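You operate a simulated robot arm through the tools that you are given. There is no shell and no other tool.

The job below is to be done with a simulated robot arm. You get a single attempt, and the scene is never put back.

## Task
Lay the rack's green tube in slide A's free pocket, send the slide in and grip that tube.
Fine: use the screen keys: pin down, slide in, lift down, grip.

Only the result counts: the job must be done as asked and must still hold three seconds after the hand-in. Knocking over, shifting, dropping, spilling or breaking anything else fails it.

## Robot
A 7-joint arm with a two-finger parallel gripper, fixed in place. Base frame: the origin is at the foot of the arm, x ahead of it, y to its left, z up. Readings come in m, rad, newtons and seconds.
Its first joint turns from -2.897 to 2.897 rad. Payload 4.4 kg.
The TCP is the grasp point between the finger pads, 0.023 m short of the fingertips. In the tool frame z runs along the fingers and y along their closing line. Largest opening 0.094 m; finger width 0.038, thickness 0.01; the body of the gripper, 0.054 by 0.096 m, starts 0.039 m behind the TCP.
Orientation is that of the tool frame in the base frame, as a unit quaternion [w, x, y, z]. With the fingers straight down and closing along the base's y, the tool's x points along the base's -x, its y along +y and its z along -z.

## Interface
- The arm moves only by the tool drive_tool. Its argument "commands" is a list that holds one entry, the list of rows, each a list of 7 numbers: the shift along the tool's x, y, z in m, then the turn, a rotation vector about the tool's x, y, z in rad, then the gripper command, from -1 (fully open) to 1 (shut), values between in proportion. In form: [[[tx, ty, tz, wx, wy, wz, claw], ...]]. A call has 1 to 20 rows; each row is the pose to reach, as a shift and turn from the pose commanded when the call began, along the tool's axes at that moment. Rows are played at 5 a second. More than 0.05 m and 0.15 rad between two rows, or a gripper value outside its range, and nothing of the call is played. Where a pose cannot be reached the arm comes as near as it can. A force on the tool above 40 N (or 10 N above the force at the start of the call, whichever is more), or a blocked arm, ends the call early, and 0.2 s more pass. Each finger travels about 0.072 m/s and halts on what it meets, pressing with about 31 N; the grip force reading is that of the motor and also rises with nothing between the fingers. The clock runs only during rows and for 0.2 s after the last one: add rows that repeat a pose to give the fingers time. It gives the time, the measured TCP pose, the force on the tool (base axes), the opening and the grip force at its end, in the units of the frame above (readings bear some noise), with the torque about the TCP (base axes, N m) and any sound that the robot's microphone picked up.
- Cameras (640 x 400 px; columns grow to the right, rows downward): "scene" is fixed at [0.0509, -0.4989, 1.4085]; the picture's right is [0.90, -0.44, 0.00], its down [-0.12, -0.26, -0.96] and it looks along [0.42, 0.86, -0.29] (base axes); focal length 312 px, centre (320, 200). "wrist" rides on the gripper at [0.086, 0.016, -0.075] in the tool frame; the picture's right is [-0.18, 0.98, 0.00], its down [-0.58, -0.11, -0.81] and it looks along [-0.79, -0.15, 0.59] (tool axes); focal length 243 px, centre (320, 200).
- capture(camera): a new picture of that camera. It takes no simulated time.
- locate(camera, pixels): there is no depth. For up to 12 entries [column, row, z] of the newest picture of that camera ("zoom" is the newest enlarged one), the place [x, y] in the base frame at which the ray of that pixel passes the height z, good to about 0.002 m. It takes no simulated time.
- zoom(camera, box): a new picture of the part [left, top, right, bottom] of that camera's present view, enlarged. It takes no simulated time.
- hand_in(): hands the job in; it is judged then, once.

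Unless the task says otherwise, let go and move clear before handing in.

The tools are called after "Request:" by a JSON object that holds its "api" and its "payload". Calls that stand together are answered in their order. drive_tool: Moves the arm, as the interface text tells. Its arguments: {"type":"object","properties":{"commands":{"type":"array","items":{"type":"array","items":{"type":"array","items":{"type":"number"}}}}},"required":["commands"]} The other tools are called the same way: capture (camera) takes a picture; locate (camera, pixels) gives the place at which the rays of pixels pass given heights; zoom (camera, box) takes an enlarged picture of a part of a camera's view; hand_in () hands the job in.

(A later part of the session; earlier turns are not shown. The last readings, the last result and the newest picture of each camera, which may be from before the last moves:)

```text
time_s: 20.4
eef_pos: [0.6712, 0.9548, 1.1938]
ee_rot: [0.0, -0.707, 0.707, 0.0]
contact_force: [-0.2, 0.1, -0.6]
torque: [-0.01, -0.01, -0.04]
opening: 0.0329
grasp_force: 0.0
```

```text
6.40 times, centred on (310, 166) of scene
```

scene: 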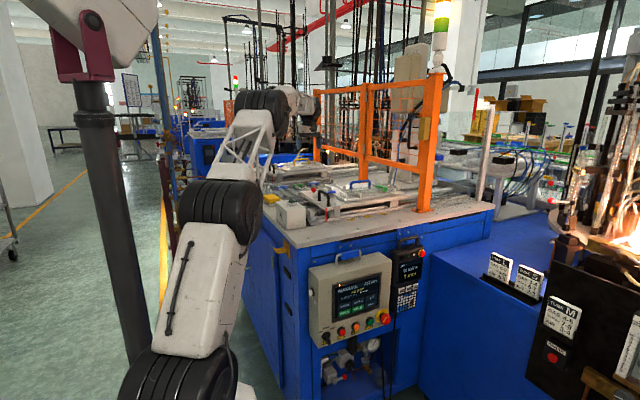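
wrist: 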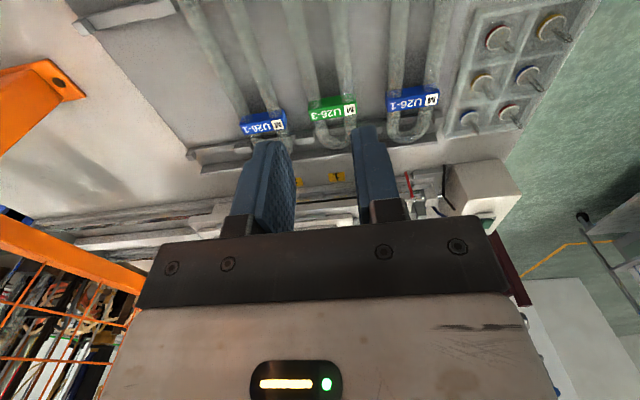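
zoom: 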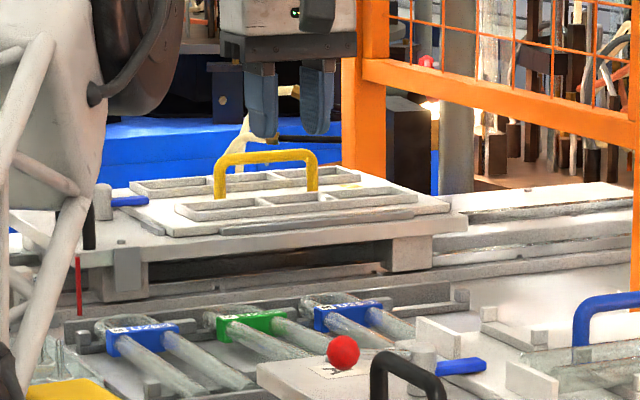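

The tube slipped out. The fingers met it above its centre line, so it sits lower than I estimated, and it appears to be still in the rack with its clip at (332,107). I'll re-measure its height and position.

Request:
{"api": "zoom", "payload": {"camera": "wrist", "box": [160, 0, 480, 200]}}

Request:
{"api": "zoom", "payload": {"camera": "scene", "box": [270, 170, 330, 208]}}

Request:
{"api": "locate", "payload": {"camera": "wrist", "pixels": [[332, 107, 0.98], [332, 107, 0.99], [332, 107, 1.0], [332, 107, 1.01], [308, 60, 0.985], [344, 57, 0.985], [308, 60, 1.0], [344, 57, 1.0]]}}

```text
2.00 times, centred on (320, 100) of wrist
```

zoom: 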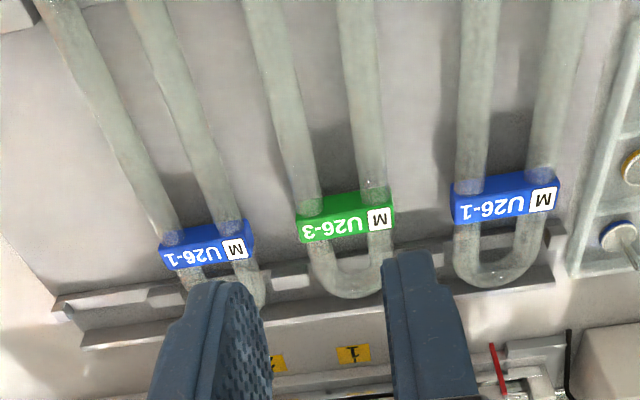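

```text
10.53 times, centred on (300, 189) of scene
```

zoom: 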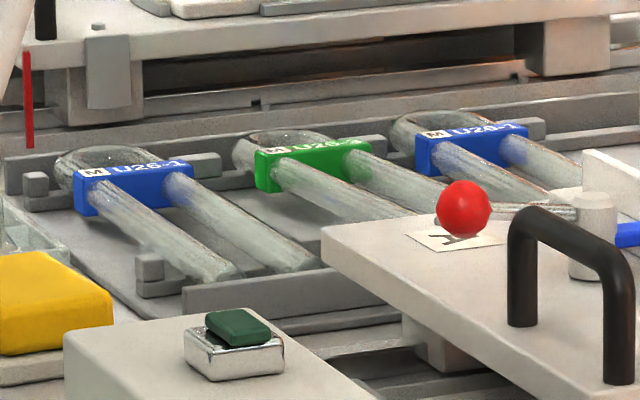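

```text
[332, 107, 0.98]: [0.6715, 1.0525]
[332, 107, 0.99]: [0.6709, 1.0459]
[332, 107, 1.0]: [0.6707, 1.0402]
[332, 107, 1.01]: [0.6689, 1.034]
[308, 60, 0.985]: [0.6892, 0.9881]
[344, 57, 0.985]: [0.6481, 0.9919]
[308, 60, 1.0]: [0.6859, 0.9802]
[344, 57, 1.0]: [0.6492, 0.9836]
```

I'll triangulate the white "M" square on the green clip, plus the leg ends, using the scene camera (grazing, so sensitive to height) together with the wrist camera.

Request:
{"api": "locate", "payload": {"camera": "wrist", "pixels": [[349, 108.5, 0.98], [349, 108.5, 1.0], [349, 108.5, 1.02], [295.5, 113.5, 1.0]]}}

Request:
{"api": "locate", "payload": {"camera": "scene", "pixels": [[294.97, 184.82, 0.98], [294.97, 184.82, 0.99], [294.97, 184.82, 1.0], [294.97, 184.82, 1.01], [294.97, 184.82, 1.02], [330, 208, 1.04]]}}

Request:
{"api": "zoom", "payload": {"camera": "scene", "box": [285, 176, 325, 201]}}

```text
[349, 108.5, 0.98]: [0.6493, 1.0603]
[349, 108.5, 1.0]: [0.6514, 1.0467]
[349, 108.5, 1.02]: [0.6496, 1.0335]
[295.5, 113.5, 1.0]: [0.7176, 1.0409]
```

```text
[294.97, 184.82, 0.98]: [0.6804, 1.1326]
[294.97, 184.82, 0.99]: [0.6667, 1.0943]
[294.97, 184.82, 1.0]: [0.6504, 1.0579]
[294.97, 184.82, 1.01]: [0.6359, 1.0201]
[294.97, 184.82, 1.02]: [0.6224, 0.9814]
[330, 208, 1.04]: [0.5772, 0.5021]
```

```text
16.00 times, centred on (305, 188) of scene
```

zoom: 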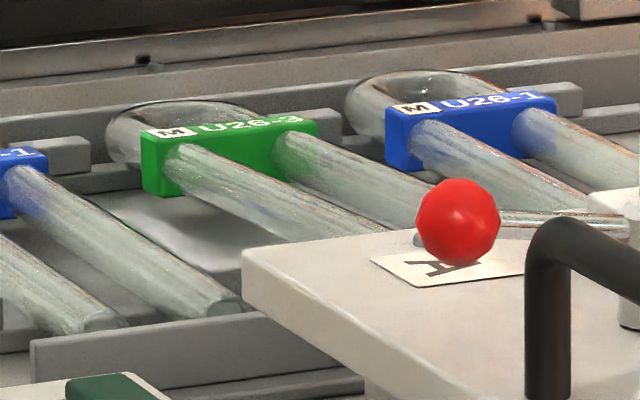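

Tube centre is nearer z≈0.991, so I gripped too near the tips. The z-torque of -0.58 also hints at a small yaw mismatch, so I'll check the orientation of the clips and legs.

Request:
{"api": "locate", "payload": {"camera": "wrist", "pixels": [[264, 125, 1.0], [333.5, 112.5, 1.0], [412.5, 102.5, 1.0], [296, 40, 0.991], [309, 80, 0.991], [339.5, 30, 0.991], [346, 85, 0.991], [246, 40, 0.991], [273, 100, 0.991], [398, 40, 0.991], [396, 80, 0.991]]}}

Request:
{"api": "zoom", "payload": {"camera": "wrist", "box": [260, 0, 400, 88]}}

```text
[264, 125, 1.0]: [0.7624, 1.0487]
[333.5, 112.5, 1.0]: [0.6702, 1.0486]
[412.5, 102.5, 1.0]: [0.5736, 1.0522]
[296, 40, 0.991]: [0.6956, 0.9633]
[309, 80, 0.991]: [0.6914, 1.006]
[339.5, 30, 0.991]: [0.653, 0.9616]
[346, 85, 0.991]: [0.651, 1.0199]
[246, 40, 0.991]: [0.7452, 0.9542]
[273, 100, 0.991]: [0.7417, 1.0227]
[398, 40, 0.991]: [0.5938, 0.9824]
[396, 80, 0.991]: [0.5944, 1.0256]
```

```text
4.55 times, centred on (330, 44) of wrist
```

zoom: 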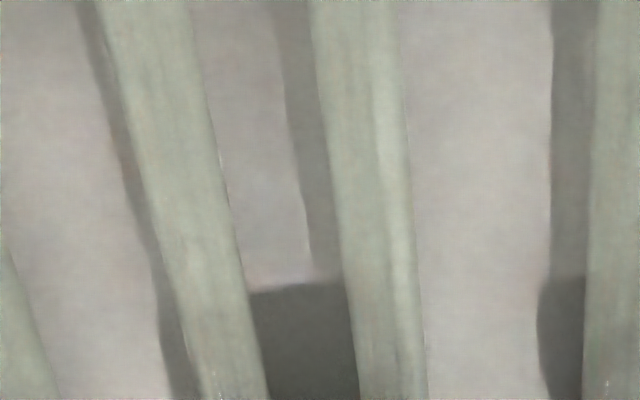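

The legs look parallel to y within noise, spaced about 0.040, with about 0.0567 outer width. I'll open, go down again at y≈0.965, and feel for how low the fingers can go, aiming for about z=0.997.

Request:
{"api": "drive_tool", "payload": {"commands": [[[-0.005, 0, 0, 0, 0, 0, -0.6], [-0.01, 0, 0, 0, 0, 0, -0.6], [-0.01, 0, 0.04, 0, 0, 0, -0.6], [-0.01, 0, 0.08, 0, 0, 0, -0.6], [-0.01, 0, 0.12, 0, 0, 0, -0.6], [-0.01, 0, 0.15, 0, 0, 0, -0.6], [-0.01, 0, 0.175, 0, 0, 0, -0.6], [-0.01, 0, 0.188, 0, 0, 0, -0.6], [-0.01, 0, 0.192, 0, 0, 0, -0.6], [-0.01, 0, 0.194, 0, 0, 0, -0.6], [-0.01, 0, 0.194, 0, 0, 0, -0.6]]]}}

```text
time_s: 22.8
eef_pos: [0.6716, 0.9648, 0.9999]
ee_rot: [0.0, -0.707, 0.707, 0.0]
contact_force: [-0.1, -0.5, -0.1]
torque: [0.01, 0.01, 0.0]
opening: 0.0752
grasp_force: 0.0
```

There is no contact at z=1.000. I'll go a few millimetres lower in small steps.

Request:
{"api": "drive_tool", "payload": {"commands": [[[0, 0, 0.001, 0, 0, 0, -0.6], [0, 0, 0.002, 0, 0, 0, -0.6], [0, 0, 0.003, 0, 0, 0, -0.6], [0, 0, 0.003, 0, 0, 0, -0.6]]]}}

```text
time_s: 23.8
eef_pos: [0.6708, 0.9637, 0.9996]
ee_rot: [-0.001, 0.708, -0.707, 0.0]
contact_force: [-2.1, -13.1, 21.4]
torque: [-0.69, 1.02, 0.43]
opening: 0.0765
grasp_force: 0.9
```

Contact comes at about z=0.999, so fingertips reach the tray near 0.976. I'll back up 2.5 mm to z≈1.000, then close fully and check.

Request:
{"api": "drive_tool", "payload": {"commands": [[[0, 0, -0.0025, 0, 0, 0, -0.6], [0, 0, -0.0025, 0, 0, 0, -0.6]]]}}

Request:
{"api": "drive_tool", "payload": {"commands": [[[0, 0, 0, 0, 0, 0, -0.3], [0, 0, 0, 0, 0, 0, -0.1], [0, 0, 0, 0, 0, 0, 0.3], [0, 0, 0, 0, 0, 0, 0.5], [0, 0, 0, 0, 0, 0, 0.5]]]}}

Request:
{"api": "capture", "payload": {"camera": "wrist"}}

Request:
{"api": "zoom", "payload": {"camera": "wrist", "box": [160, 50, 480, 250]}}

```text
time_s: 24.4
eef_pos: [0.6702, 0.9644, 0.9991]
ee_rot: [-0.001, 0.707, -0.707, 0.0]
contact_force: [5.8, -2.4, 10.0]
torque: [0.05, 0.02, 0.11]
opening: 0.0752
grasp_force: 0.0
```

```text
time_s: 25.6
eef_pos: [0.6691, 0.9641, 0.999]
ee_rot: [0.0, -0.707, 0.708, 0.0]
contact_force: [-9.5, -2.3, 9.9]
torque: [0.19, 0.04, 0.89]
opening: 0.0505
grasp_force: 30.5
```

```text
taken
```

wrist: 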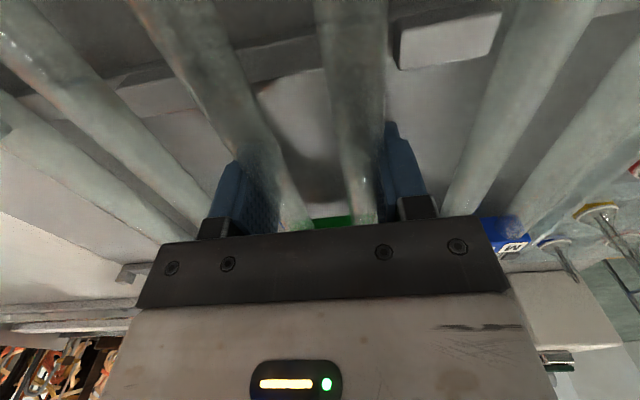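

```text
2.00 times, centred on (320, 150) of wrist
```

zoom: 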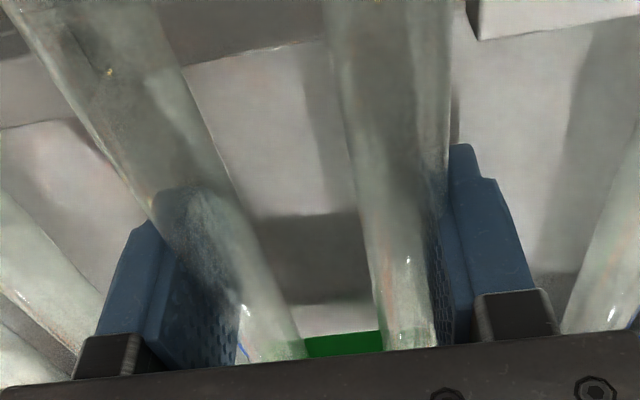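

The opening is 0.0505 at 30 N with the tray still lightly touched. I'll lift in small steps and watch the opening.

Request:
{"api": "drive_tool", "payload": {"commands": [[[0, 0, -0.002, 0, 0, 0, 0.5], [0, 0, -0.004, 0, 0, 0, 0.5], [0, 0, -0.006, 0, 0, 0, 0.5], [0, 0, -0.008, 0, 0, 0, 0.5]]]}}

Request:
{"api": "capture", "payload": {"camera": "wrist"}}

Request:
{"api": "zoom", "payload": {"camera": "scene", "box": [270, 165, 340, 208]}}

```text
time_s: 26.6
eef_pos: [0.6693, 0.966, 1.0075]
ee_rot: [-0.001, -0.707, 0.707, 0.0]
contact_force: [-0.4, 0.2, -1.4]
torque: [-0.02, -0.02, -0.68]
opening: 0.0504
grasp_force: 31.1
```

```text
taken
```

wrist: 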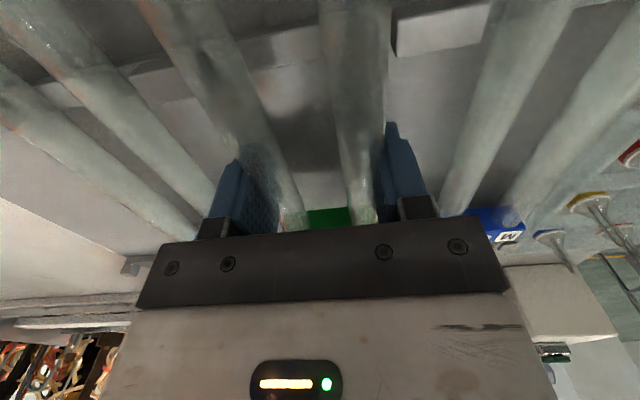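

```text
9.14 times, centred on (305, 186) of scene
```

zoom: 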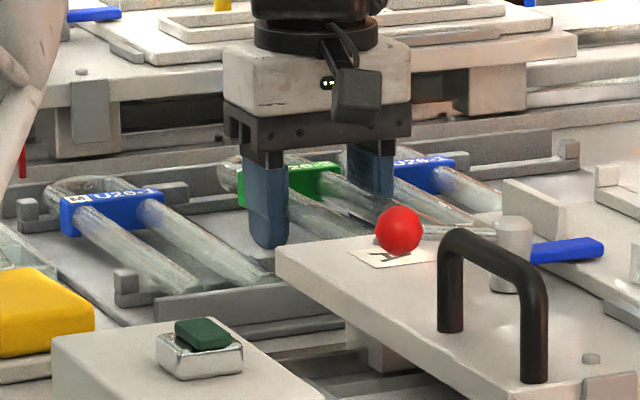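

The tool now carries about 1.4 N downward with opening steady at 0.0504, so the tube is coming along. I'll keep lifting gently.

Request:
{"api": "drive_tool", "payload": {"commands": [[[0, 0, -0.004, 0, 0, 0, 0.5], [0, 0, -0.01, 0, 0, 0, 0.5], [0, 0, -0.018, 0, 0, 0, 0.5], [0, 0, -0.028, 0, 0, 0, 0.5], [0, 0, -0.04, 0, 0, 0, 0.5], [0, 0, -0.052, 0, 0, 0, 0.5], [0, 0, -0.06, 0, 0, 0, 0.5], [0, 0, -0.06, 0, 0, 0, 0.5]]]}}

Request:
{"api": "capture", "payload": {"camera": "wrist"}}

Request:
{"api": "zoom", "payload": {"camera": "scene", "box": [260, 155, 350, 210]}}

```text
time_s: 28.4
eef_pos: [0.6698, 0.9637, 1.0673]
ee_rot: [0.0, -0.707, 0.708, 0.0]
contact_force: [-0.1, -0.2, -0.7]
torque: [0.02, -0.02, -0.69]
opening: 0.0502
grasp_force: 30.6
```

```text
taken
```

wrist: 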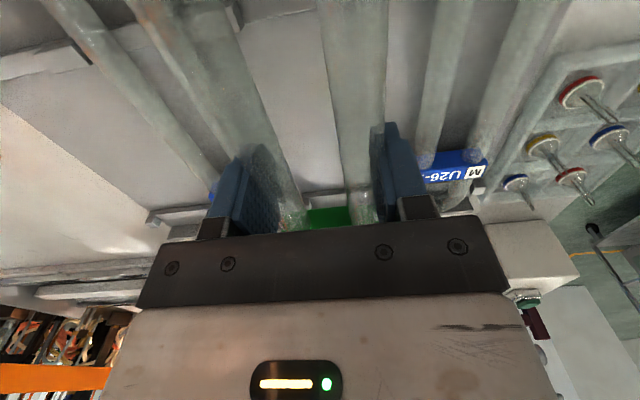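

```text
7.11 times, centred on (305, 182) of scene
```

zoom: 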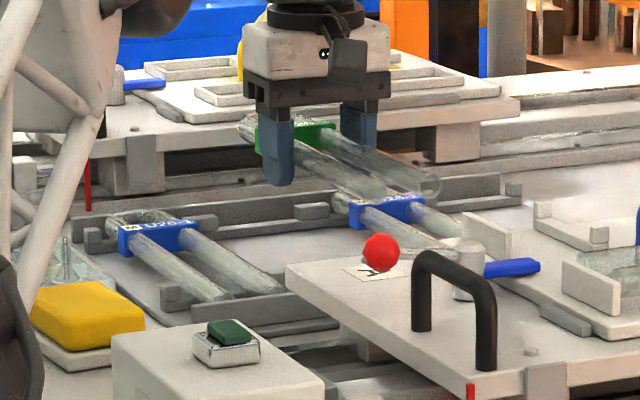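

The tube is lifted clear at 31 N. Now I'll raise to z≈1.17, turn 90° clockwise and carry it over the free pocket at about (0.793, 0.711).

Request:
{"api": "drive_tool", "payload": {"commands": [[[0, 0, -0.02, 0, 0, 0, 0.5], [0, 0, -0.05, 0, 0, 0, 0.5], [0, 0, -0.08, 0, 0, 0, 0.5], [0, 0, -0.1, 0, 0, 0, 0.5], [0.009, -0.0045, -0.1, 0, 0, 0.056, 0.5], [0.027, -0.0134, -0.1, 0, 0, 0.168, 0.5], [0.045, -0.0223, -0.1, 0, 0, 0.28, 0.5], [0.063, -0.0313, -0.1, 0, 0, 0.393, 0.5], [0.081, -0.0402, -0.1, 0, 0, 0.505, 0.5], [0.099, -0.0491, -0.1, 0, 0, 0.617, 0.5], [0.117, -0.058, -0.1, 0, 0, 0.729, 0.5], [0.136, -0.067, -0.1, 0, 0, 0.842, 0.5], [0.154, -0.0759, -0.1, 0, 0, 0.954, 0.5], [0.172, -0.0848, -0.1, 0, 0, 1.066, 0.5], [0.19, -0.0938, -0.1, 0, 0, 1.178, 0.5], [0.208, -0.1027, -0.1, 0, 0, 1.29, 0.5], [0.226, -0.1116, -0.1, 0, 0, 1.403, 0.5], [0.244, -0.1205, -0.1, 0, 0, 1.515, 0.5], [0.253, -0.124, -0.1, 0, 0, 1.571, 0.5], [0.253, -0.124, -0.1, 0, 0, 1.571, 0.5]]]}}

Request:
{"api": "capture", "payload": {"camera": "wrist"}}

Request:
{"api": "capture", "payload": {"camera": "scene"}}

Request:
{"api": "zoom", "payload": {"camera": "scene", "box": [310, 140, 430, 215]}}

Request:
{"api": "zoom", "payload": {"camera": "wrist", "box": [160, 30, 480, 230]}}

```text
time_s: 32.6
eef_pos: [0.795, 0.711, 1.1679]
ee_rot: [0.0, 0.0, 1.0, 0.0]
contact_force: [-0.4, -0.2, -0.8]
torque: [-0.01, 0.01, 0.49]
opening: 0.0507
grasp_force: 31.7
```

```text
taken
```

wrist: 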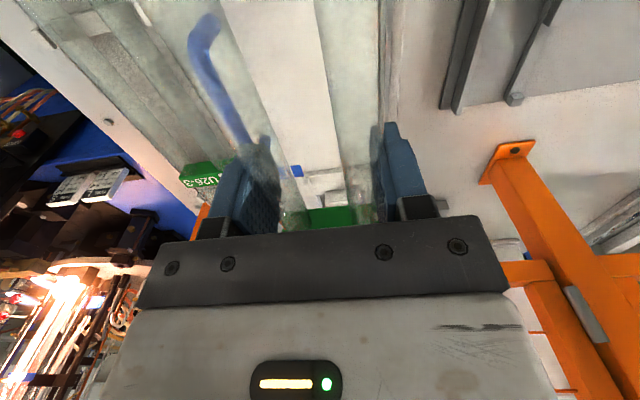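

```text
taken
```

scene: 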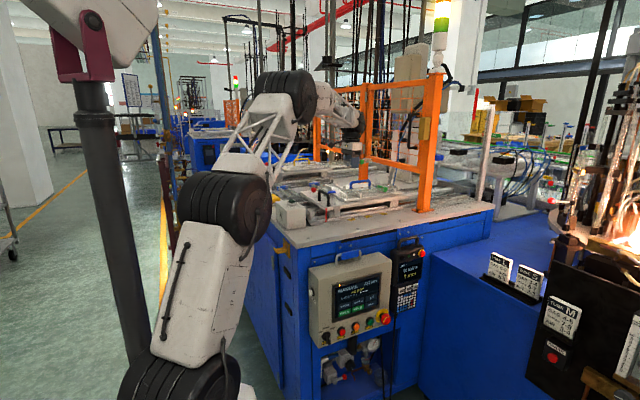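

```text
5.33 times, centred on (370, 178) of scene
```

zoom: 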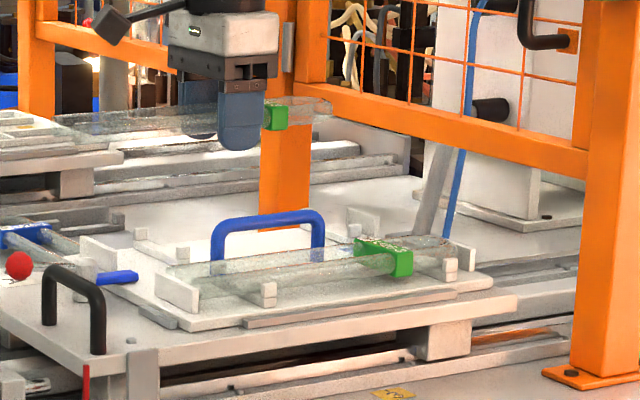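

```text
2.00 times, centred on (320, 130) of wrist
```

zoom: 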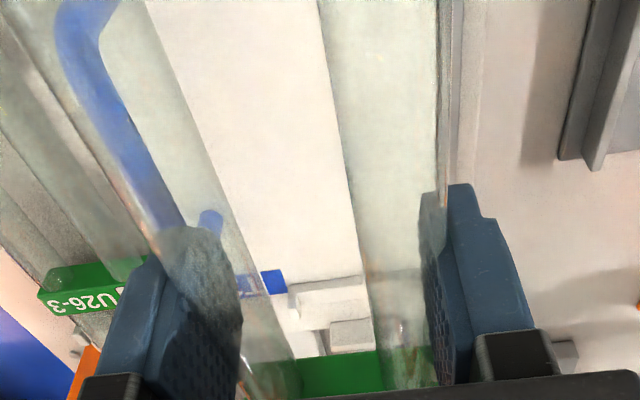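

The tube is held level over the pocket. I'll zoom in closely to measure its height and end position relative to the hand and the pallet.

Request:
{"api": "zoom", "payload": {"camera": "scene", "box": [315, 150, 385, 194]}}

Request:
{"api": "zoom", "payload": {"camera": "scene", "box": [320, 175, 410, 231]}}

Request:
{"api": "zoom", "payload": {"camera": "wrist", "box": [180, 0, 420, 120]}}

```text
9.09 times, centred on (350, 172) of scene
```

zoom: 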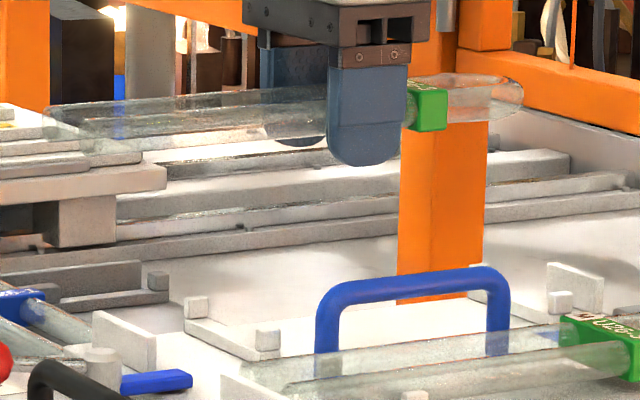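

```text
7.11 times, centred on (365, 203) of scene
```

zoom: 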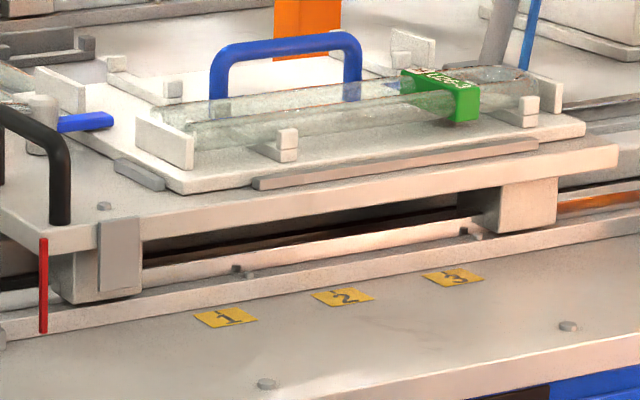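

```text
2.67 times, centred on (300, 60) of wrist
```

zoom: 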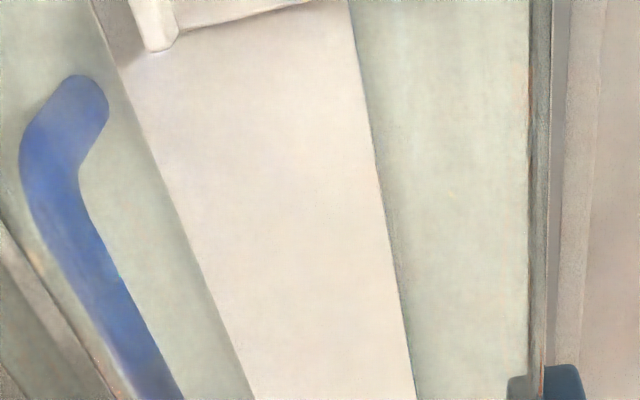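

I'll locate the clip corners and leg ends in this view at candidate heights to work out where the tube sits in the hand.

Request:
{"api": "zoom", "payload": {"camera": "scene", "box": [350, 155, 380, 174]}}

Request:
{"api": "locate", "payload": {"camera": "scene", "pixels": [[361, 164.4, 1.14], [361, 164.4, 1.15], [361, 164.4, 1.16], [361, 164.4, 1.17], [363.5, 161.6, 1.16], [363.5, 161.6, 1.17], [363.5, 161.6, 1.18], [354.95, 168.15, 1.14], [354.95, 168.15, 1.15], [325.5, 165.5, 1.16], [325.5, 165.5, 1.17]]}}

```text
16.00 times, centred on (365, 164) of scene
```

zoom: 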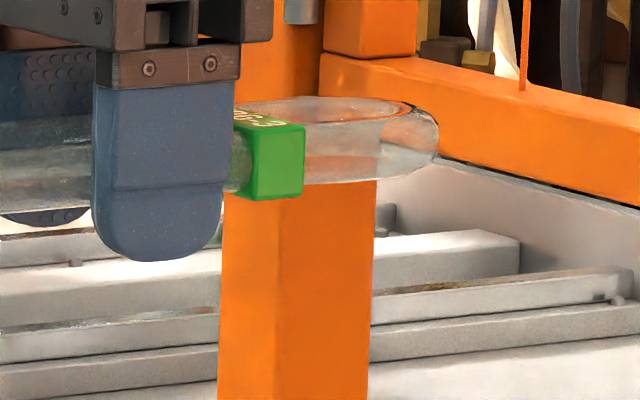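

```text
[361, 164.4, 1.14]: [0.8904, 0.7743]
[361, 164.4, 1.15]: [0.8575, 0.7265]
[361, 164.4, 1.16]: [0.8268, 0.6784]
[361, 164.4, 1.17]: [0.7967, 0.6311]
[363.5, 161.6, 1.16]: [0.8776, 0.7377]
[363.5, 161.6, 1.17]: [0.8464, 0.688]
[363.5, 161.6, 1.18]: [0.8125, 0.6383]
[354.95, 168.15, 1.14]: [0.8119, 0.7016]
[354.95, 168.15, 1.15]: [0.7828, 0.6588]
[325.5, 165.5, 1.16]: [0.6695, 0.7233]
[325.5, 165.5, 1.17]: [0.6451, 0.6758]
```

Calibration checks out: the fingertip reads (0.797, 0.680) at z=1.145. The tube's clip is only about 0.042 ahead of the TCP, at x≈0.837 with centre z≈1.171, so the tube shifted in the hand. I'll verify its yaw and lateral centring.

Request:
{"api": "locate", "payload": {"camera": "wrist", "pixels": [[346.2, 1, 1.1715], [358.9, 127, 1.1715], [352, 60, 1.1715], [313.8, 1, 1.1715], [333, 110, 1.1715], [378.5, 1, 1.1715], [382, 110, 1.1715], [217, 1, 1.1715], [267, 110, 1.1715]]}}

Request:
{"api": "zoom", "payload": {"camera": "wrist", "box": [240, 130, 420, 240]}}

Request:
{"api": "zoom", "payload": {"camera": "scene", "box": [315, 150, 365, 181]}}

```text
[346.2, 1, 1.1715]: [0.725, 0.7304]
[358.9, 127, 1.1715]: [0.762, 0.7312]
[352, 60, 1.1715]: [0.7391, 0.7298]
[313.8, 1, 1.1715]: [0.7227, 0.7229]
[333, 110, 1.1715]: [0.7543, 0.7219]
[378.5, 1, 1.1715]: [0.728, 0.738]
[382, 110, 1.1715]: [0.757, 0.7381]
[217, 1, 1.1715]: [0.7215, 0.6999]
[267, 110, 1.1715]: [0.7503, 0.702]
```

```text
3.56 times, centred on (330, 185) of wrist
```

zoom: 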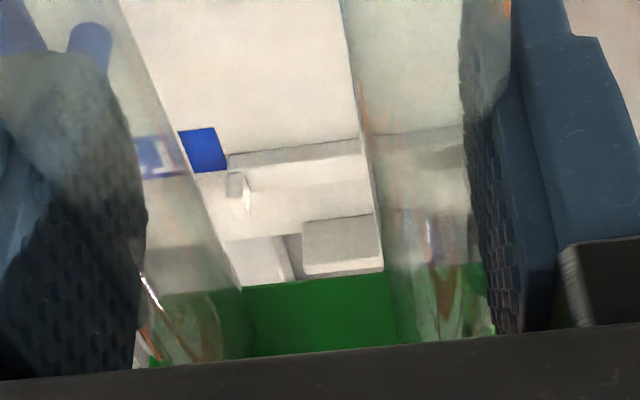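

```text
12.80 times, centred on (340, 166) of scene
```

zoom: 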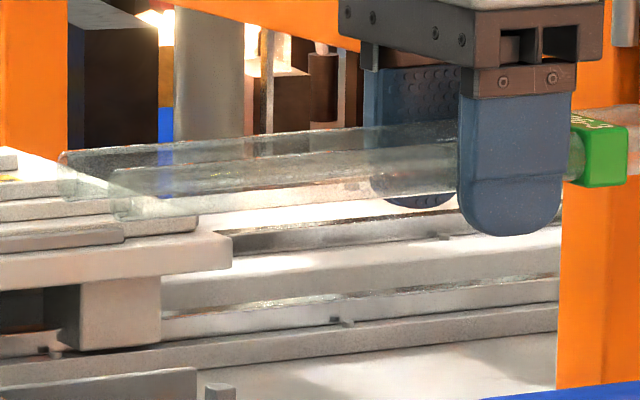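

The tube is aligned with the tool and centred at y≈0.7115. Next I need the resting height on the pallet, which I'll get from the existing tube's clip (near-bottom corner at scene (384,192.3)), the pallet corner and the bar ends.

Request:
{"api": "zoom", "payload": {"camera": "scene", "box": [365, 180, 405, 205]}}

Request:
{"api": "zoom", "payload": {"camera": "scene", "box": [330, 180, 375, 208]}}

Request:
{"api": "locate", "payload": {"camera": "scene", "pixels": [[384, 192.3, 1.04], [384, 192.3, 1.05], [384, 192.3, 1.06], [384, 192.3, 1.07], [345.3, 200.5, 1.04], [345.3, 200.5, 1.05], [345.3, 200.5, 1.06]]}}

```text
16.00 times, centred on (385, 192) of scene
```

zoom: 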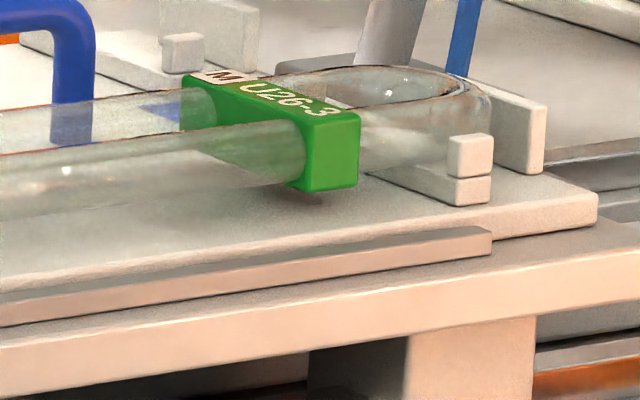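

```text
14.22 times, centred on (352, 194) of scene
```

zoom: 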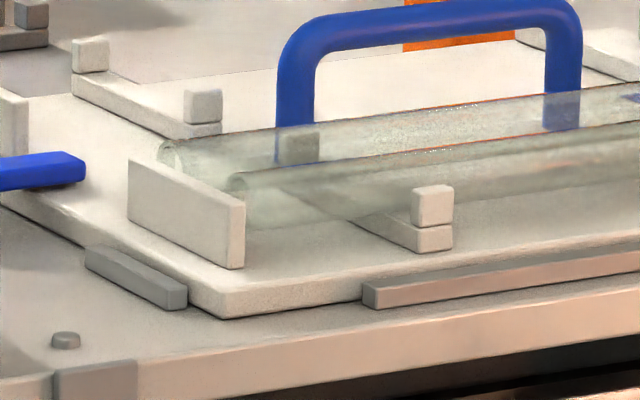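

```text
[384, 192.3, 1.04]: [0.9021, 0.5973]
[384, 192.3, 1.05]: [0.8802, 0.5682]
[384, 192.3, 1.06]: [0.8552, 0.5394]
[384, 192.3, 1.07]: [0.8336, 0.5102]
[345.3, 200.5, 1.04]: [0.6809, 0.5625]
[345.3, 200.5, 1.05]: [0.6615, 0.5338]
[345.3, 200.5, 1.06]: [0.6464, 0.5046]
```

Existing tube: clip bottom ≈1.060, so tube centre ≈1.0705; pallet top ≈1.049. Its clip's -x face is at x≈0.866, and in my hand that face is at TCP+0.033. I'll check the end-stop face and leg-end clearance before placing.

Request:
{"api": "locate", "payload": {"camera": "scene", "pixels": [[346.7, 194.2, 1.07], [346.7, 194.2, 1.08], [346.7, 194.2, 1.09], [345.8, 192.0, 1.07], [345.8, 192.0, 1.08], [345.8, 192.0, 1.09], [346.8, 198.7, 1.05], [384.25, 191.4, 1.06], [360.75, 164.0, 1.16], [360.75, 164.0, 1.165], [324, 165.2, 1.165], [324, 165.2, 1.17]]}}

```text
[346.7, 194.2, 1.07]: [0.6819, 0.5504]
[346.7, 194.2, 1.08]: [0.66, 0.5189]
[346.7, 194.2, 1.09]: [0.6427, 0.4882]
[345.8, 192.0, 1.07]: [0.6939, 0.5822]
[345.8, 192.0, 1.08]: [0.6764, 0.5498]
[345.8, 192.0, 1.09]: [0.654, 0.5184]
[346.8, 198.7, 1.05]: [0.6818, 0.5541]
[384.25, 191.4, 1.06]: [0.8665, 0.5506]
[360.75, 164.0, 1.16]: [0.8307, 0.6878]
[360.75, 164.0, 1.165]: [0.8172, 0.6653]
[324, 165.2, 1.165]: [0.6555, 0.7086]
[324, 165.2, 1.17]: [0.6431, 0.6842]
```

The stop face is at x≈0.681 and the existing clip's -x face at 0.8665, so the target is TCP x≈0.833. I'll shift +0.038 in x and lower to z≈1.083, just above the bars.

Request:
{"api": "drive_tool", "payload": {"commands": [[[-0.012, 0, 0, 0, 0, 0, 0.5], [-0.026, 0, 0, 0, 0, 0, 0.5], [-0.038, 0, 0, 0, 0, 0, 0.5], [-0.038, 0, 0.015, 0, 0, 0, 0.5], [-0.038, 0, 0.035, 0, 0, 0, 0.5], [-0.038, 0, 0.055, 0, 0, 0, 0.5], [-0.038, 0, 0.072, 0, 0, 0, 0.5], [-0.038, 0, 0.08, 0, 0, 0, 0.5], [-0.038, 0, 0.085, 0, 0, 0, 0.5], [-0.038, 0, 0.085, 0, 0, 0, 0.5]]]}}

Request:
{"api": "capture", "payload": {"camera": "wrist"}}

Request:
{"api": "zoom", "payload": {"camera": "scene", "box": [330, 165, 410, 215]}}

Request:
{"api": "zoom", "payload": {"camera": "wrist", "box": [200, 0, 440, 150]}}

```text
time_s: 34.8
eef_pos: [0.8328, 0.7117, 1.082]
ee_rot: [0.0, 0.001, 1.0, 0.0]
contact_force: [-0.9, 0.0, -1.0]
torque: [0.03, 0.01, 0.5]
opening: 0.0508
grasp_force: 30.7
```

```text
taken
```

wrist: 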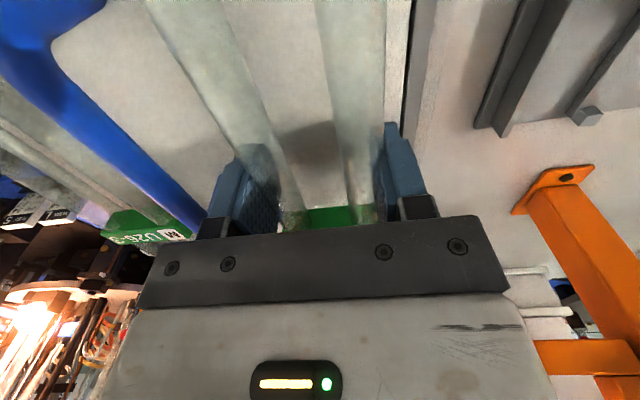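

```text
8.00 times, centred on (370, 190) of scene
```

zoom: 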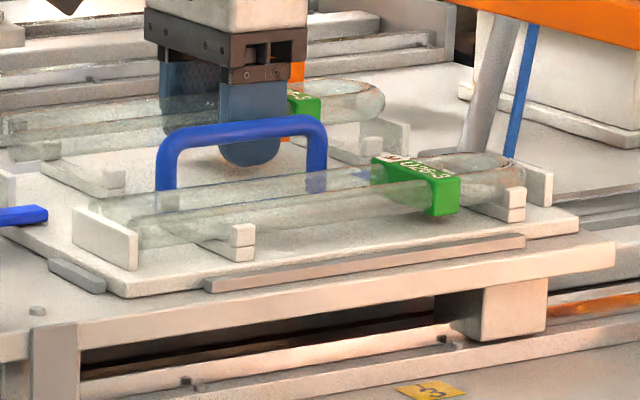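

```text
2.67 times, centred on (320, 75) of wrist
```

zoom: 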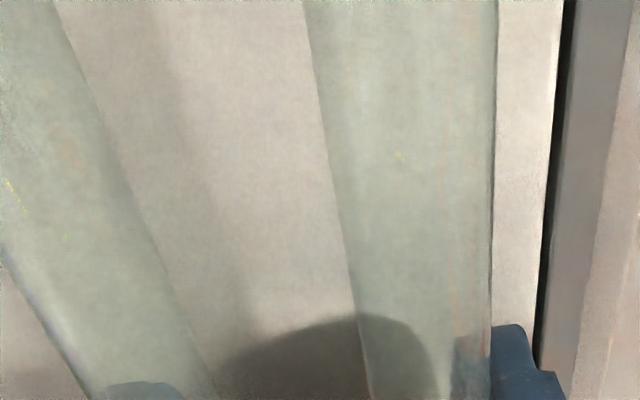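

The tube is between the bars and aligned in y. I'll check the leg ends against the end stop on the left.

Request:
{"api": "zoom", "payload": {"camera": "scene", "box": [312, 168, 362, 199]}}

Request:
{"api": "zoom", "payload": {"camera": "scene", "box": [350, 165, 400, 196]}}

```text
12.80 times, centred on (337, 184) of scene
```

zoom: 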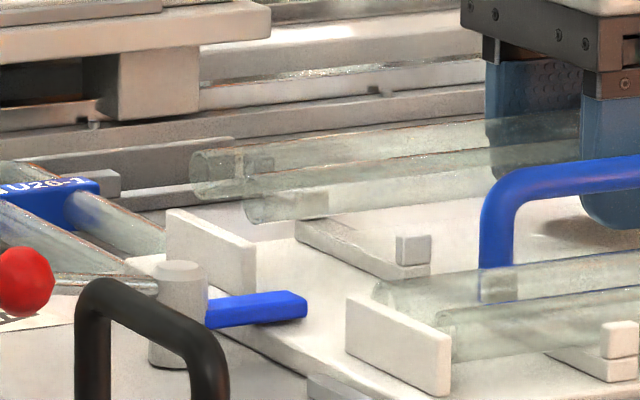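

```text
12.80 times, centred on (375, 180) of scene
```

zoom: 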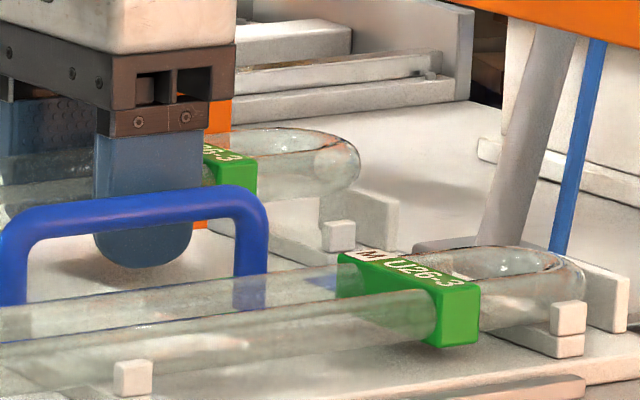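

The in-hand tube lines up like the existing one, with similar gaps to the end stop and to the far bar. I'll lower slowly to z≈1.074, watching the force.

Request:
{"api": "drive_tool", "payload": {"commands": [[[0, 0, 0.003, 0, 0, 0, 0.5], [0, 0, 0.006, 0, 0, 0, 0.5], [0, 0, 0.008, 0, 0, 0, 0.5], [0, 0, 0.008, 0, 0, 0, 0.5]]]}}

Request:
{"api": "zoom", "payload": {"camera": "scene", "box": [325, 168, 400, 215]}}

```text
time_s: 35.8
eef_pos: [0.8321, 0.7124, 1.074]
ee_rot: [0.001, -0.001, 1.0, 0.0]
contact_force: [0.1, 0.0, -0.6]
torque: [-0.02, 0.0, 0.6]
opening: 0.0507
grasp_force: 31.0
```

```text
8.51 times, centred on (362, 192) of scene
```

zoom: 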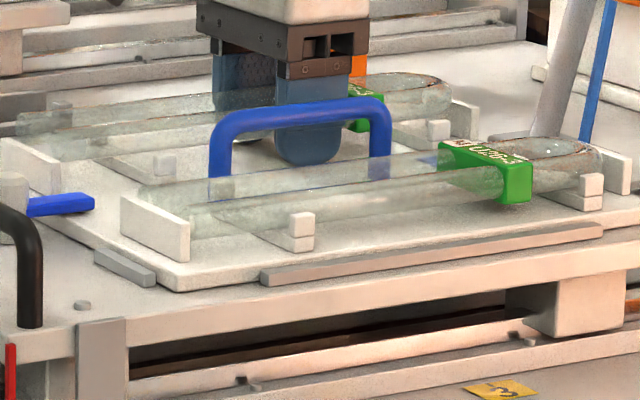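

There is still no contact at z=1.074. I'll continue in 1 mm steps.

Request:
{"api": "drive_tool", "payload": {"commands": [[[0, 0, 0.001, 0, 0, 0, 0.5], [0, 0, 0.002, 0, 0, 0, 0.5], [0, 0, 0.002, 0, 0, 0, 0.5]]]}}

Request:
{"api": "drive_tool", "payload": {"commands": [[[0, 0, 0.001, 0, 0, 0, 0.5], [0, 0, 0.001, 0, 0, 0, 0.5]]]}}

```text
time_s: 36.6
eef_pos: [0.8317, 0.7117, 1.0739]
ee_rot: [0.001, 0.0, 1.0, 0.0]
contact_force: [-2.0, -5.7, 7.6]
torque: [-0.52, 0.17, 0.54]
opening: 0.0501
grasp_force: 30.8
```

```text
time_s: 37.2
eef_pos: [0.8332, 0.7121, 1.0734]
ee_rot: [0.0, 0.001, 1.0, 0.001]
contact_force: [-0.2, 2.4, 13.7]
torque: [-0.45, 0.26, -0.4]
opening: 0.0516
grasp_force: 31.0
```

Contact begins at z≈1.0735 with 7–14 N. I'll look at how far the tube is above its bars before releasing.

Request:
{"api": "zoom", "payload": {"camera": "scene", "box": [350, 168, 390, 193]}}

Request:
{"api": "zoom", "payload": {"camera": "scene", "box": [320, 175, 360, 200]}}

Request:
{"api": "capture", "payload": {"camera": "wrist"}}

```text
16.00 times, centred on (370, 180) of scene
```

zoom: 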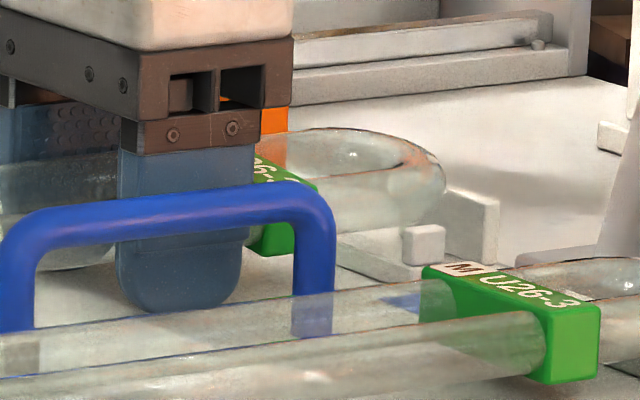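

```text
16.00 times, centred on (340, 188) of scene
```

zoom: 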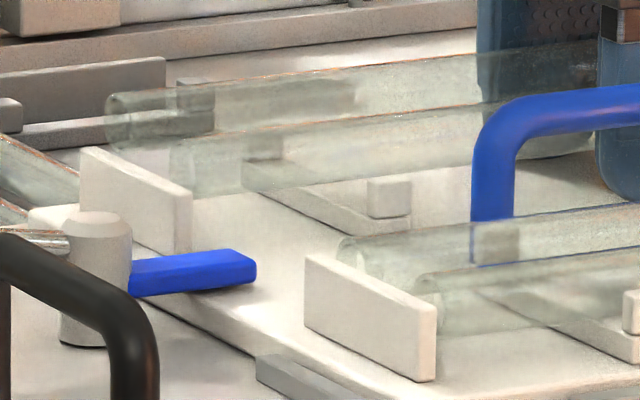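

```text
taken
```

wrist: 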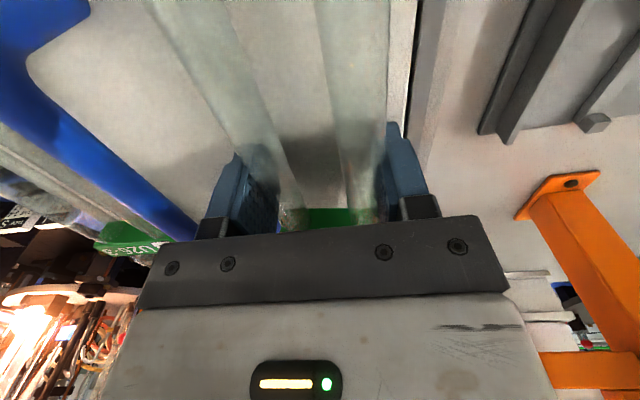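

The tube sits roughly 4 mm above its seat because the fingertips touch the pallet first. I'll take the pressure off and open very gradually so it settles gently onto the bars.

Request:
{"api": "drive_tool", "payload": {"commands": [[[0, 0, -0.002, 0, 0, 0, 0.5], [0, 0, -0.002, 0, 0, 0, 0.2], [0, 0, -0.002, 0, 0, 0, 0.0], [0, 0, -0.002, 0, 0, 0, -0.03], [0, 0, -0.002, 0, 0, 0, -0.045], [0, 0, -0.002, 0, 0, 0, -0.06], [0, 0, -0.002, 0, 0, 0, -0.07], [0, 0, -0.002, 0, 0, 0, -0.08], [0, 0, -0.002, 0, 0, 0, -0.09], [0, 0, -0.002, 0, 0, 0, -0.1], [0, 0, -0.002, 0, 0, 0, -0.11], [0, 0, -0.002, 0, 0, 0, -0.12], [0, 0, -0.002, 0, 0, 0, -0.13], [0, 0, -0.002, 0, 0, 0, -0.14], [0, 0, -0.002, 0, 0, 0, -0.16], [0, 0, -0.002, 0, 0, 0, -0.18], [0, 0, -0.002, 0, 0, 0, -0.2], [0, 0, -0.002, 0, 0, 0, -0.2]]]}}

Request:
{"api": "capture", "payload": {"camera": "wrist"}}

Request:
{"api": "zoom", "payload": {"camera": "scene", "box": [320, 175, 360, 200]}}

Request:
{"api": "zoom", "payload": {"camera": "scene", "box": [350, 168, 390, 193]}}

```text
time_s: 41.0
eef_pos: [0.8325, 0.7115, 1.0722]
ee_rot: [0.001, 0.001, 1.0, 0.0]
contact_force: [0.3, 0.5, -0.3]
torque: [-0.03, -0.03, -0.01]
opening: 0.0571
grasp_force: 0.4
```

```text
taken
```

wrist: 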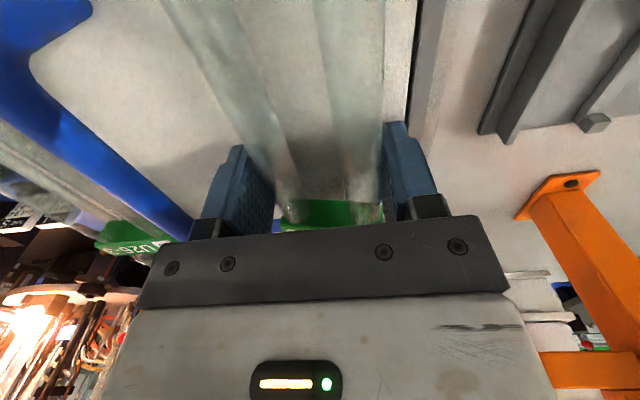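

```text
16.00 times, centred on (340, 188) of scene
```

zoom: 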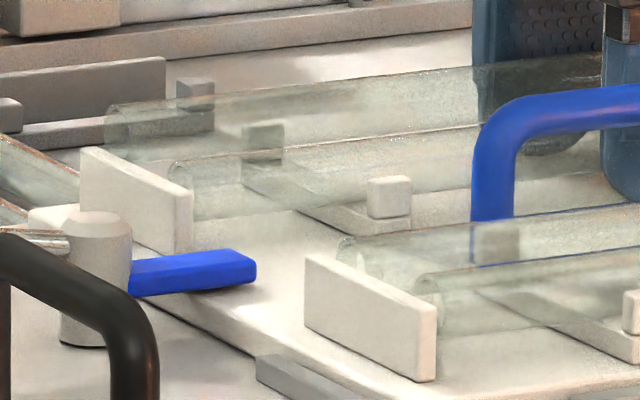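

```text
16.00 times, centred on (370, 180) of scene
```

zoom: 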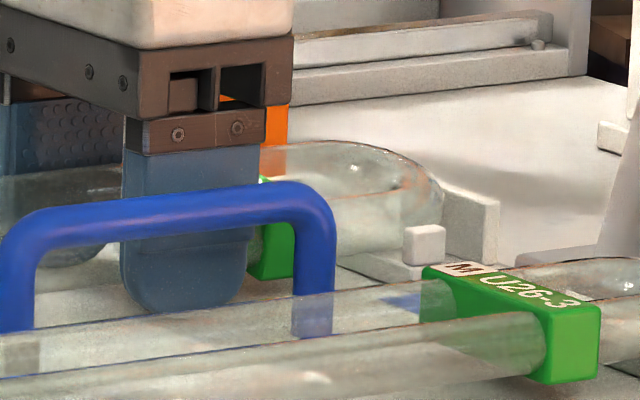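

The tube has settled onto the bars beside the end stop. I'll open a bit more and lift straight up slowly.

Request:
{"api": "drive_tool", "payload": {"commands": [[[0, 0, 0, 0, 0, 0, -0.3], [0, 0, 0, 0, 0, 0, -0.4], [0, 0, 0, 0, 0, 0, -0.45], [0, 0, -0.003, 0, 0, 0, -0.45], [0, 0, -0.01, 0, 0, 0, -0.45], [0, 0, -0.02, 0, 0, 0, -0.45], [0, 0, -0.035, 0, 0, 0, -0.45], [0, 0, -0.06, 0, 0, 0, -0.45], [0, 0, -0.1, 0, 0, 0, -0.45], [0, 0, -0.14, 0, 0, 0, -0.45], [0, 0, -0.16, 0, 0, 0, -0.45], [0, 0, -0.16, 0, 0, 0, -0.45]]]}}

Request:
{"api": "capture", "payload": {"camera": "wrist"}}

Request:
{"api": "zoom", "payload": {"camera": "scene", "box": [310, 165, 410, 227]}}

Request:
{"api": "zoom", "payload": {"camera": "scene", "box": [325, 170, 385, 208]}}

```text
time_s: 43.6
eef_pos: [0.8324, 0.7131, 1.2324]
ee_rot: [-0.001, 0.0, 1.0, 0.0]
contact_force: [0.1, -0.4, -0.2]
torque: [0.0, -0.01, 0.0]
opening: 0.0683
grasp_force: 0.0
```

```text
taken
```

wrist: 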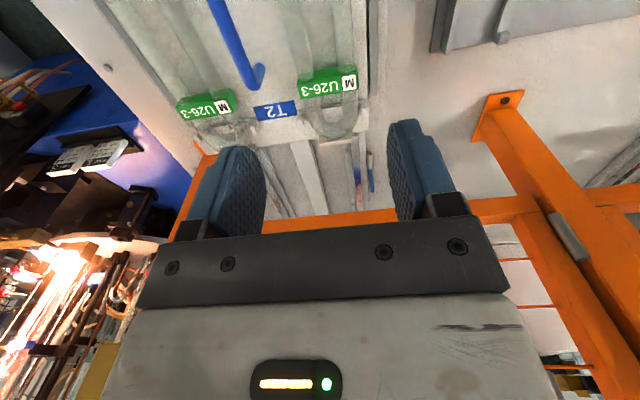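

```text
6.40 times, centred on (360, 196) of scene
```

zoom: 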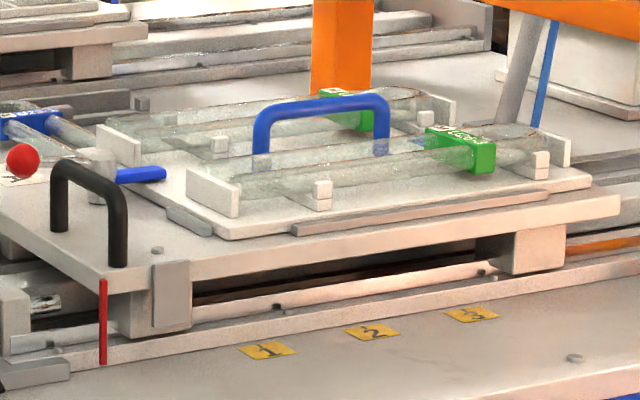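

```text
10.53 times, centred on (355, 189) of scene
```

zoom: 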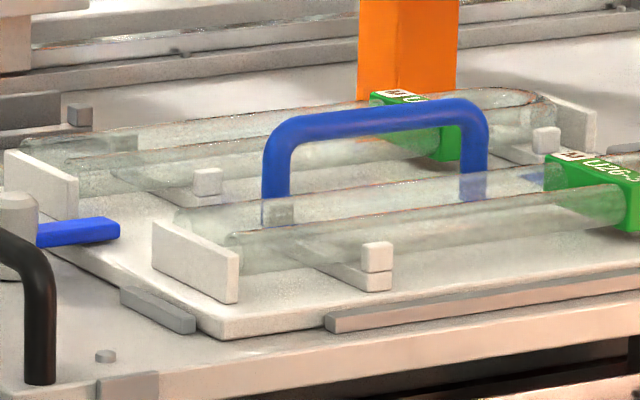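

The green tube is now seated in the free pocket beside the other one, with clips at (205,107) and (328,88). I'll check that both are in equivalent positions, and back away to study the panel.

Request:
{"api": "locate", "payload": {"camera": "wrist", "pixels": [[205, 106, 1.08], [328, 88, 1.08], [207, 142, 1.075], [333, 127, 1.075], [312, 30, 1.07], [350, 25, 1.07]]}}

Request:
{"api": "zoom", "payload": {"camera": "wrist", "box": [100, 0, 400, 180]}}

Request:
{"api": "locate", "payload": {"camera": "scene", "pixels": [[331, 295, 0.75], [331, 295, 0.7], [389, 320, 0.7], [389, 320, 0.65], [391, 290, 0.7], [309, 262, 0.8], [322, 345, 0.65]]}}

```text
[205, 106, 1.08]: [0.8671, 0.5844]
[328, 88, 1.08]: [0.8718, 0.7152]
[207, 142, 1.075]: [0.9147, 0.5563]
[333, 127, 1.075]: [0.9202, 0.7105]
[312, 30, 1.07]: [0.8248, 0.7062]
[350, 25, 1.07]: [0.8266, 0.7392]
```

```text
2.13 times, centred on (250, 90) of wrist
```

zoom: 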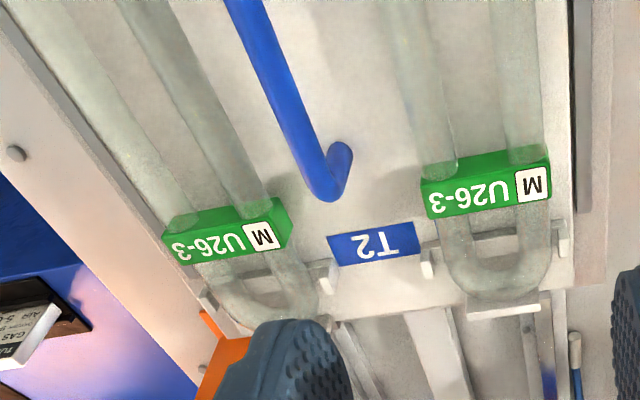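

```text
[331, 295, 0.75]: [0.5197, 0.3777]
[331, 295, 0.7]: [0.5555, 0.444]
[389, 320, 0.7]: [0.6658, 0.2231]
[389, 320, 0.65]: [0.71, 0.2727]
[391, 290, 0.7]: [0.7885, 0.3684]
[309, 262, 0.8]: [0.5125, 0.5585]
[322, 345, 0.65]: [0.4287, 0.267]
```

Both tubes sit alike (clip x 0.867 and 0.872, tube centre y≈0.71). Now for the screen: I'll retreat over the bench to about (0.45, 0.08, 1.24), ahead of the panel.

Request:
{"api": "drive_tool", "payload": {"commands": [[[0.021, -0.035, 0, 0, 0, 0, -0.45], [0.042, -0.07, 0, 0, 0, 0, -0.45], [0.063, -0.105, 0, 0, 0, 0, -0.45], [0.084, -0.14, 0, 0, 0, 0, -0.45], [0.105, -0.175, 0, 0, 0, 0, -0.45], [0.126, -0.21, 0, 0, 0, 0, -0.45], [0.147, -0.245, 0, 0, 0, 0, -0.45], [0.168, -0.28, 0, 0, 0, 0, -0.45], [0.189, -0.315, 0, 0, 0, 0, -0.45], [0.21, -0.35, 0, 0, 0, 0, -0.45], [0.231, -0.385, 0, 0, 0, 0, -0.45], [0.252, -0.42, 0, 0, 0, 0, -0.45], [0.273, -0.455, 0, 0, 0, 0, -0.45], [0.294, -0.49, 0, 0, 0, 0, -0.45], [0.315, -0.525, 0, 0, 0, 0, -0.45], [0.336, -0.56, 0, 0, 0, 0, -0.45], [0.357, -0.595, 0, 0, 0, 0, -0.45], [0.38, -0.63, 0, 0, 0, 0, -0.45], [0.38, -0.63, 0, 0, 0, 0, -0.45]]]}}

Request:
{"api": "capture", "payload": {"camera": "wrist"}}

Request:
{"api": "capture", "payload": {"camera": "scene"}}

```text
time_s: 47.6
eef_pos: [0.4527, 0.0812, 1.2331]
ee_rot: [0.0, 0.0, 1.0, 0.0]
contact_force: [-0.2, 0.1, 0.3]
torque: [0.01, -0.02, -0.04]
opening: 0.0683
grasp_force: 0.0
```

```text
taken
```

wrist: 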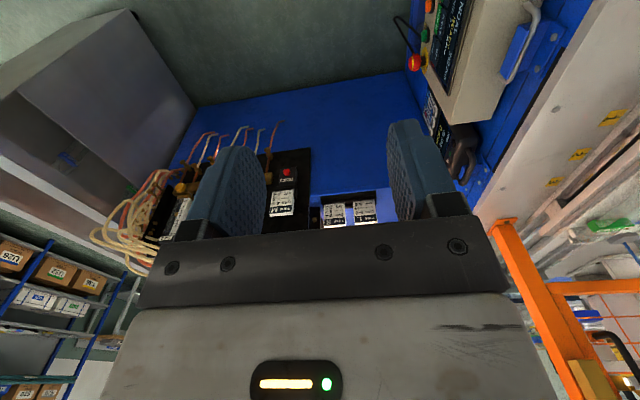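

```text
taken
```

scene: 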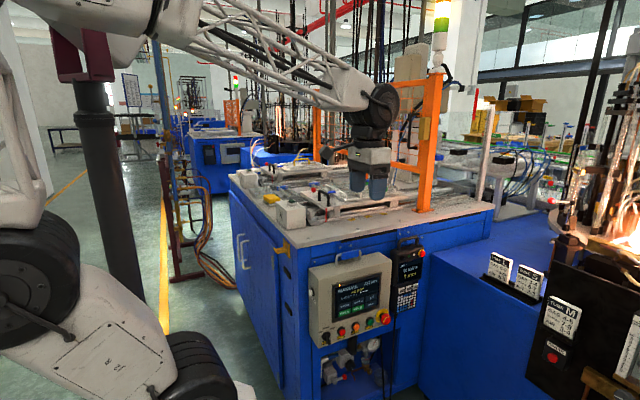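

The panel is visible side-on at (480,60), and its stop button triangulates to about (0.71, 0.29, 0.63), so the screen faces -y near y≈0.33. I'll tip the tool toward +y and descend in front of it, in two stages.

Request:
{"api": "drive_tool", "payload": {"commands": [[[0, -0.014, 0.02, -0.131, 0, 0, -0.45], [0, -0.028, 0.05, -0.262, 0, 0, -0.45], [0, -0.042, 0.08, -0.393, 0, 0, -0.45], [0, -0.056, 0.11, -0.524, 0, 0, -0.45], [0, -0.07, 0.14, -0.655, 0, 0, -0.45], [0, -0.08, 0.17, -0.785, 0, 0, -0.45], [0, -0.08, 0.17, -0.785, 0, 0, -0.45]]]}}

Request:
{"api": "capture", "payload": {"camera": "wrist"}}

Request:
{"api": "capture", "payload": {"camera": "scene"}}

```text
time_s: 49.2
eef_pos: [0.4534, 0.0006, 1.063]
ee_rot: [0.0, -0.001, 0.924, 0.383]
contact_force: [0.2, -0.2, 0.0]
torque: [-0.02, 0.01, 0.03]
opening: 0.0684
grasp_force: 0.0
```

```text
taken
```

wrist: 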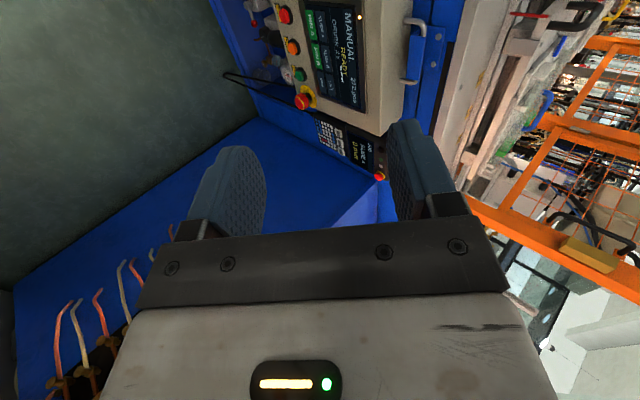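

```text
taken
```

scene: 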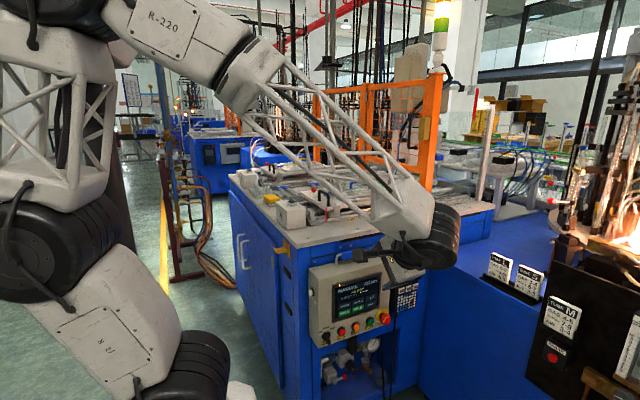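

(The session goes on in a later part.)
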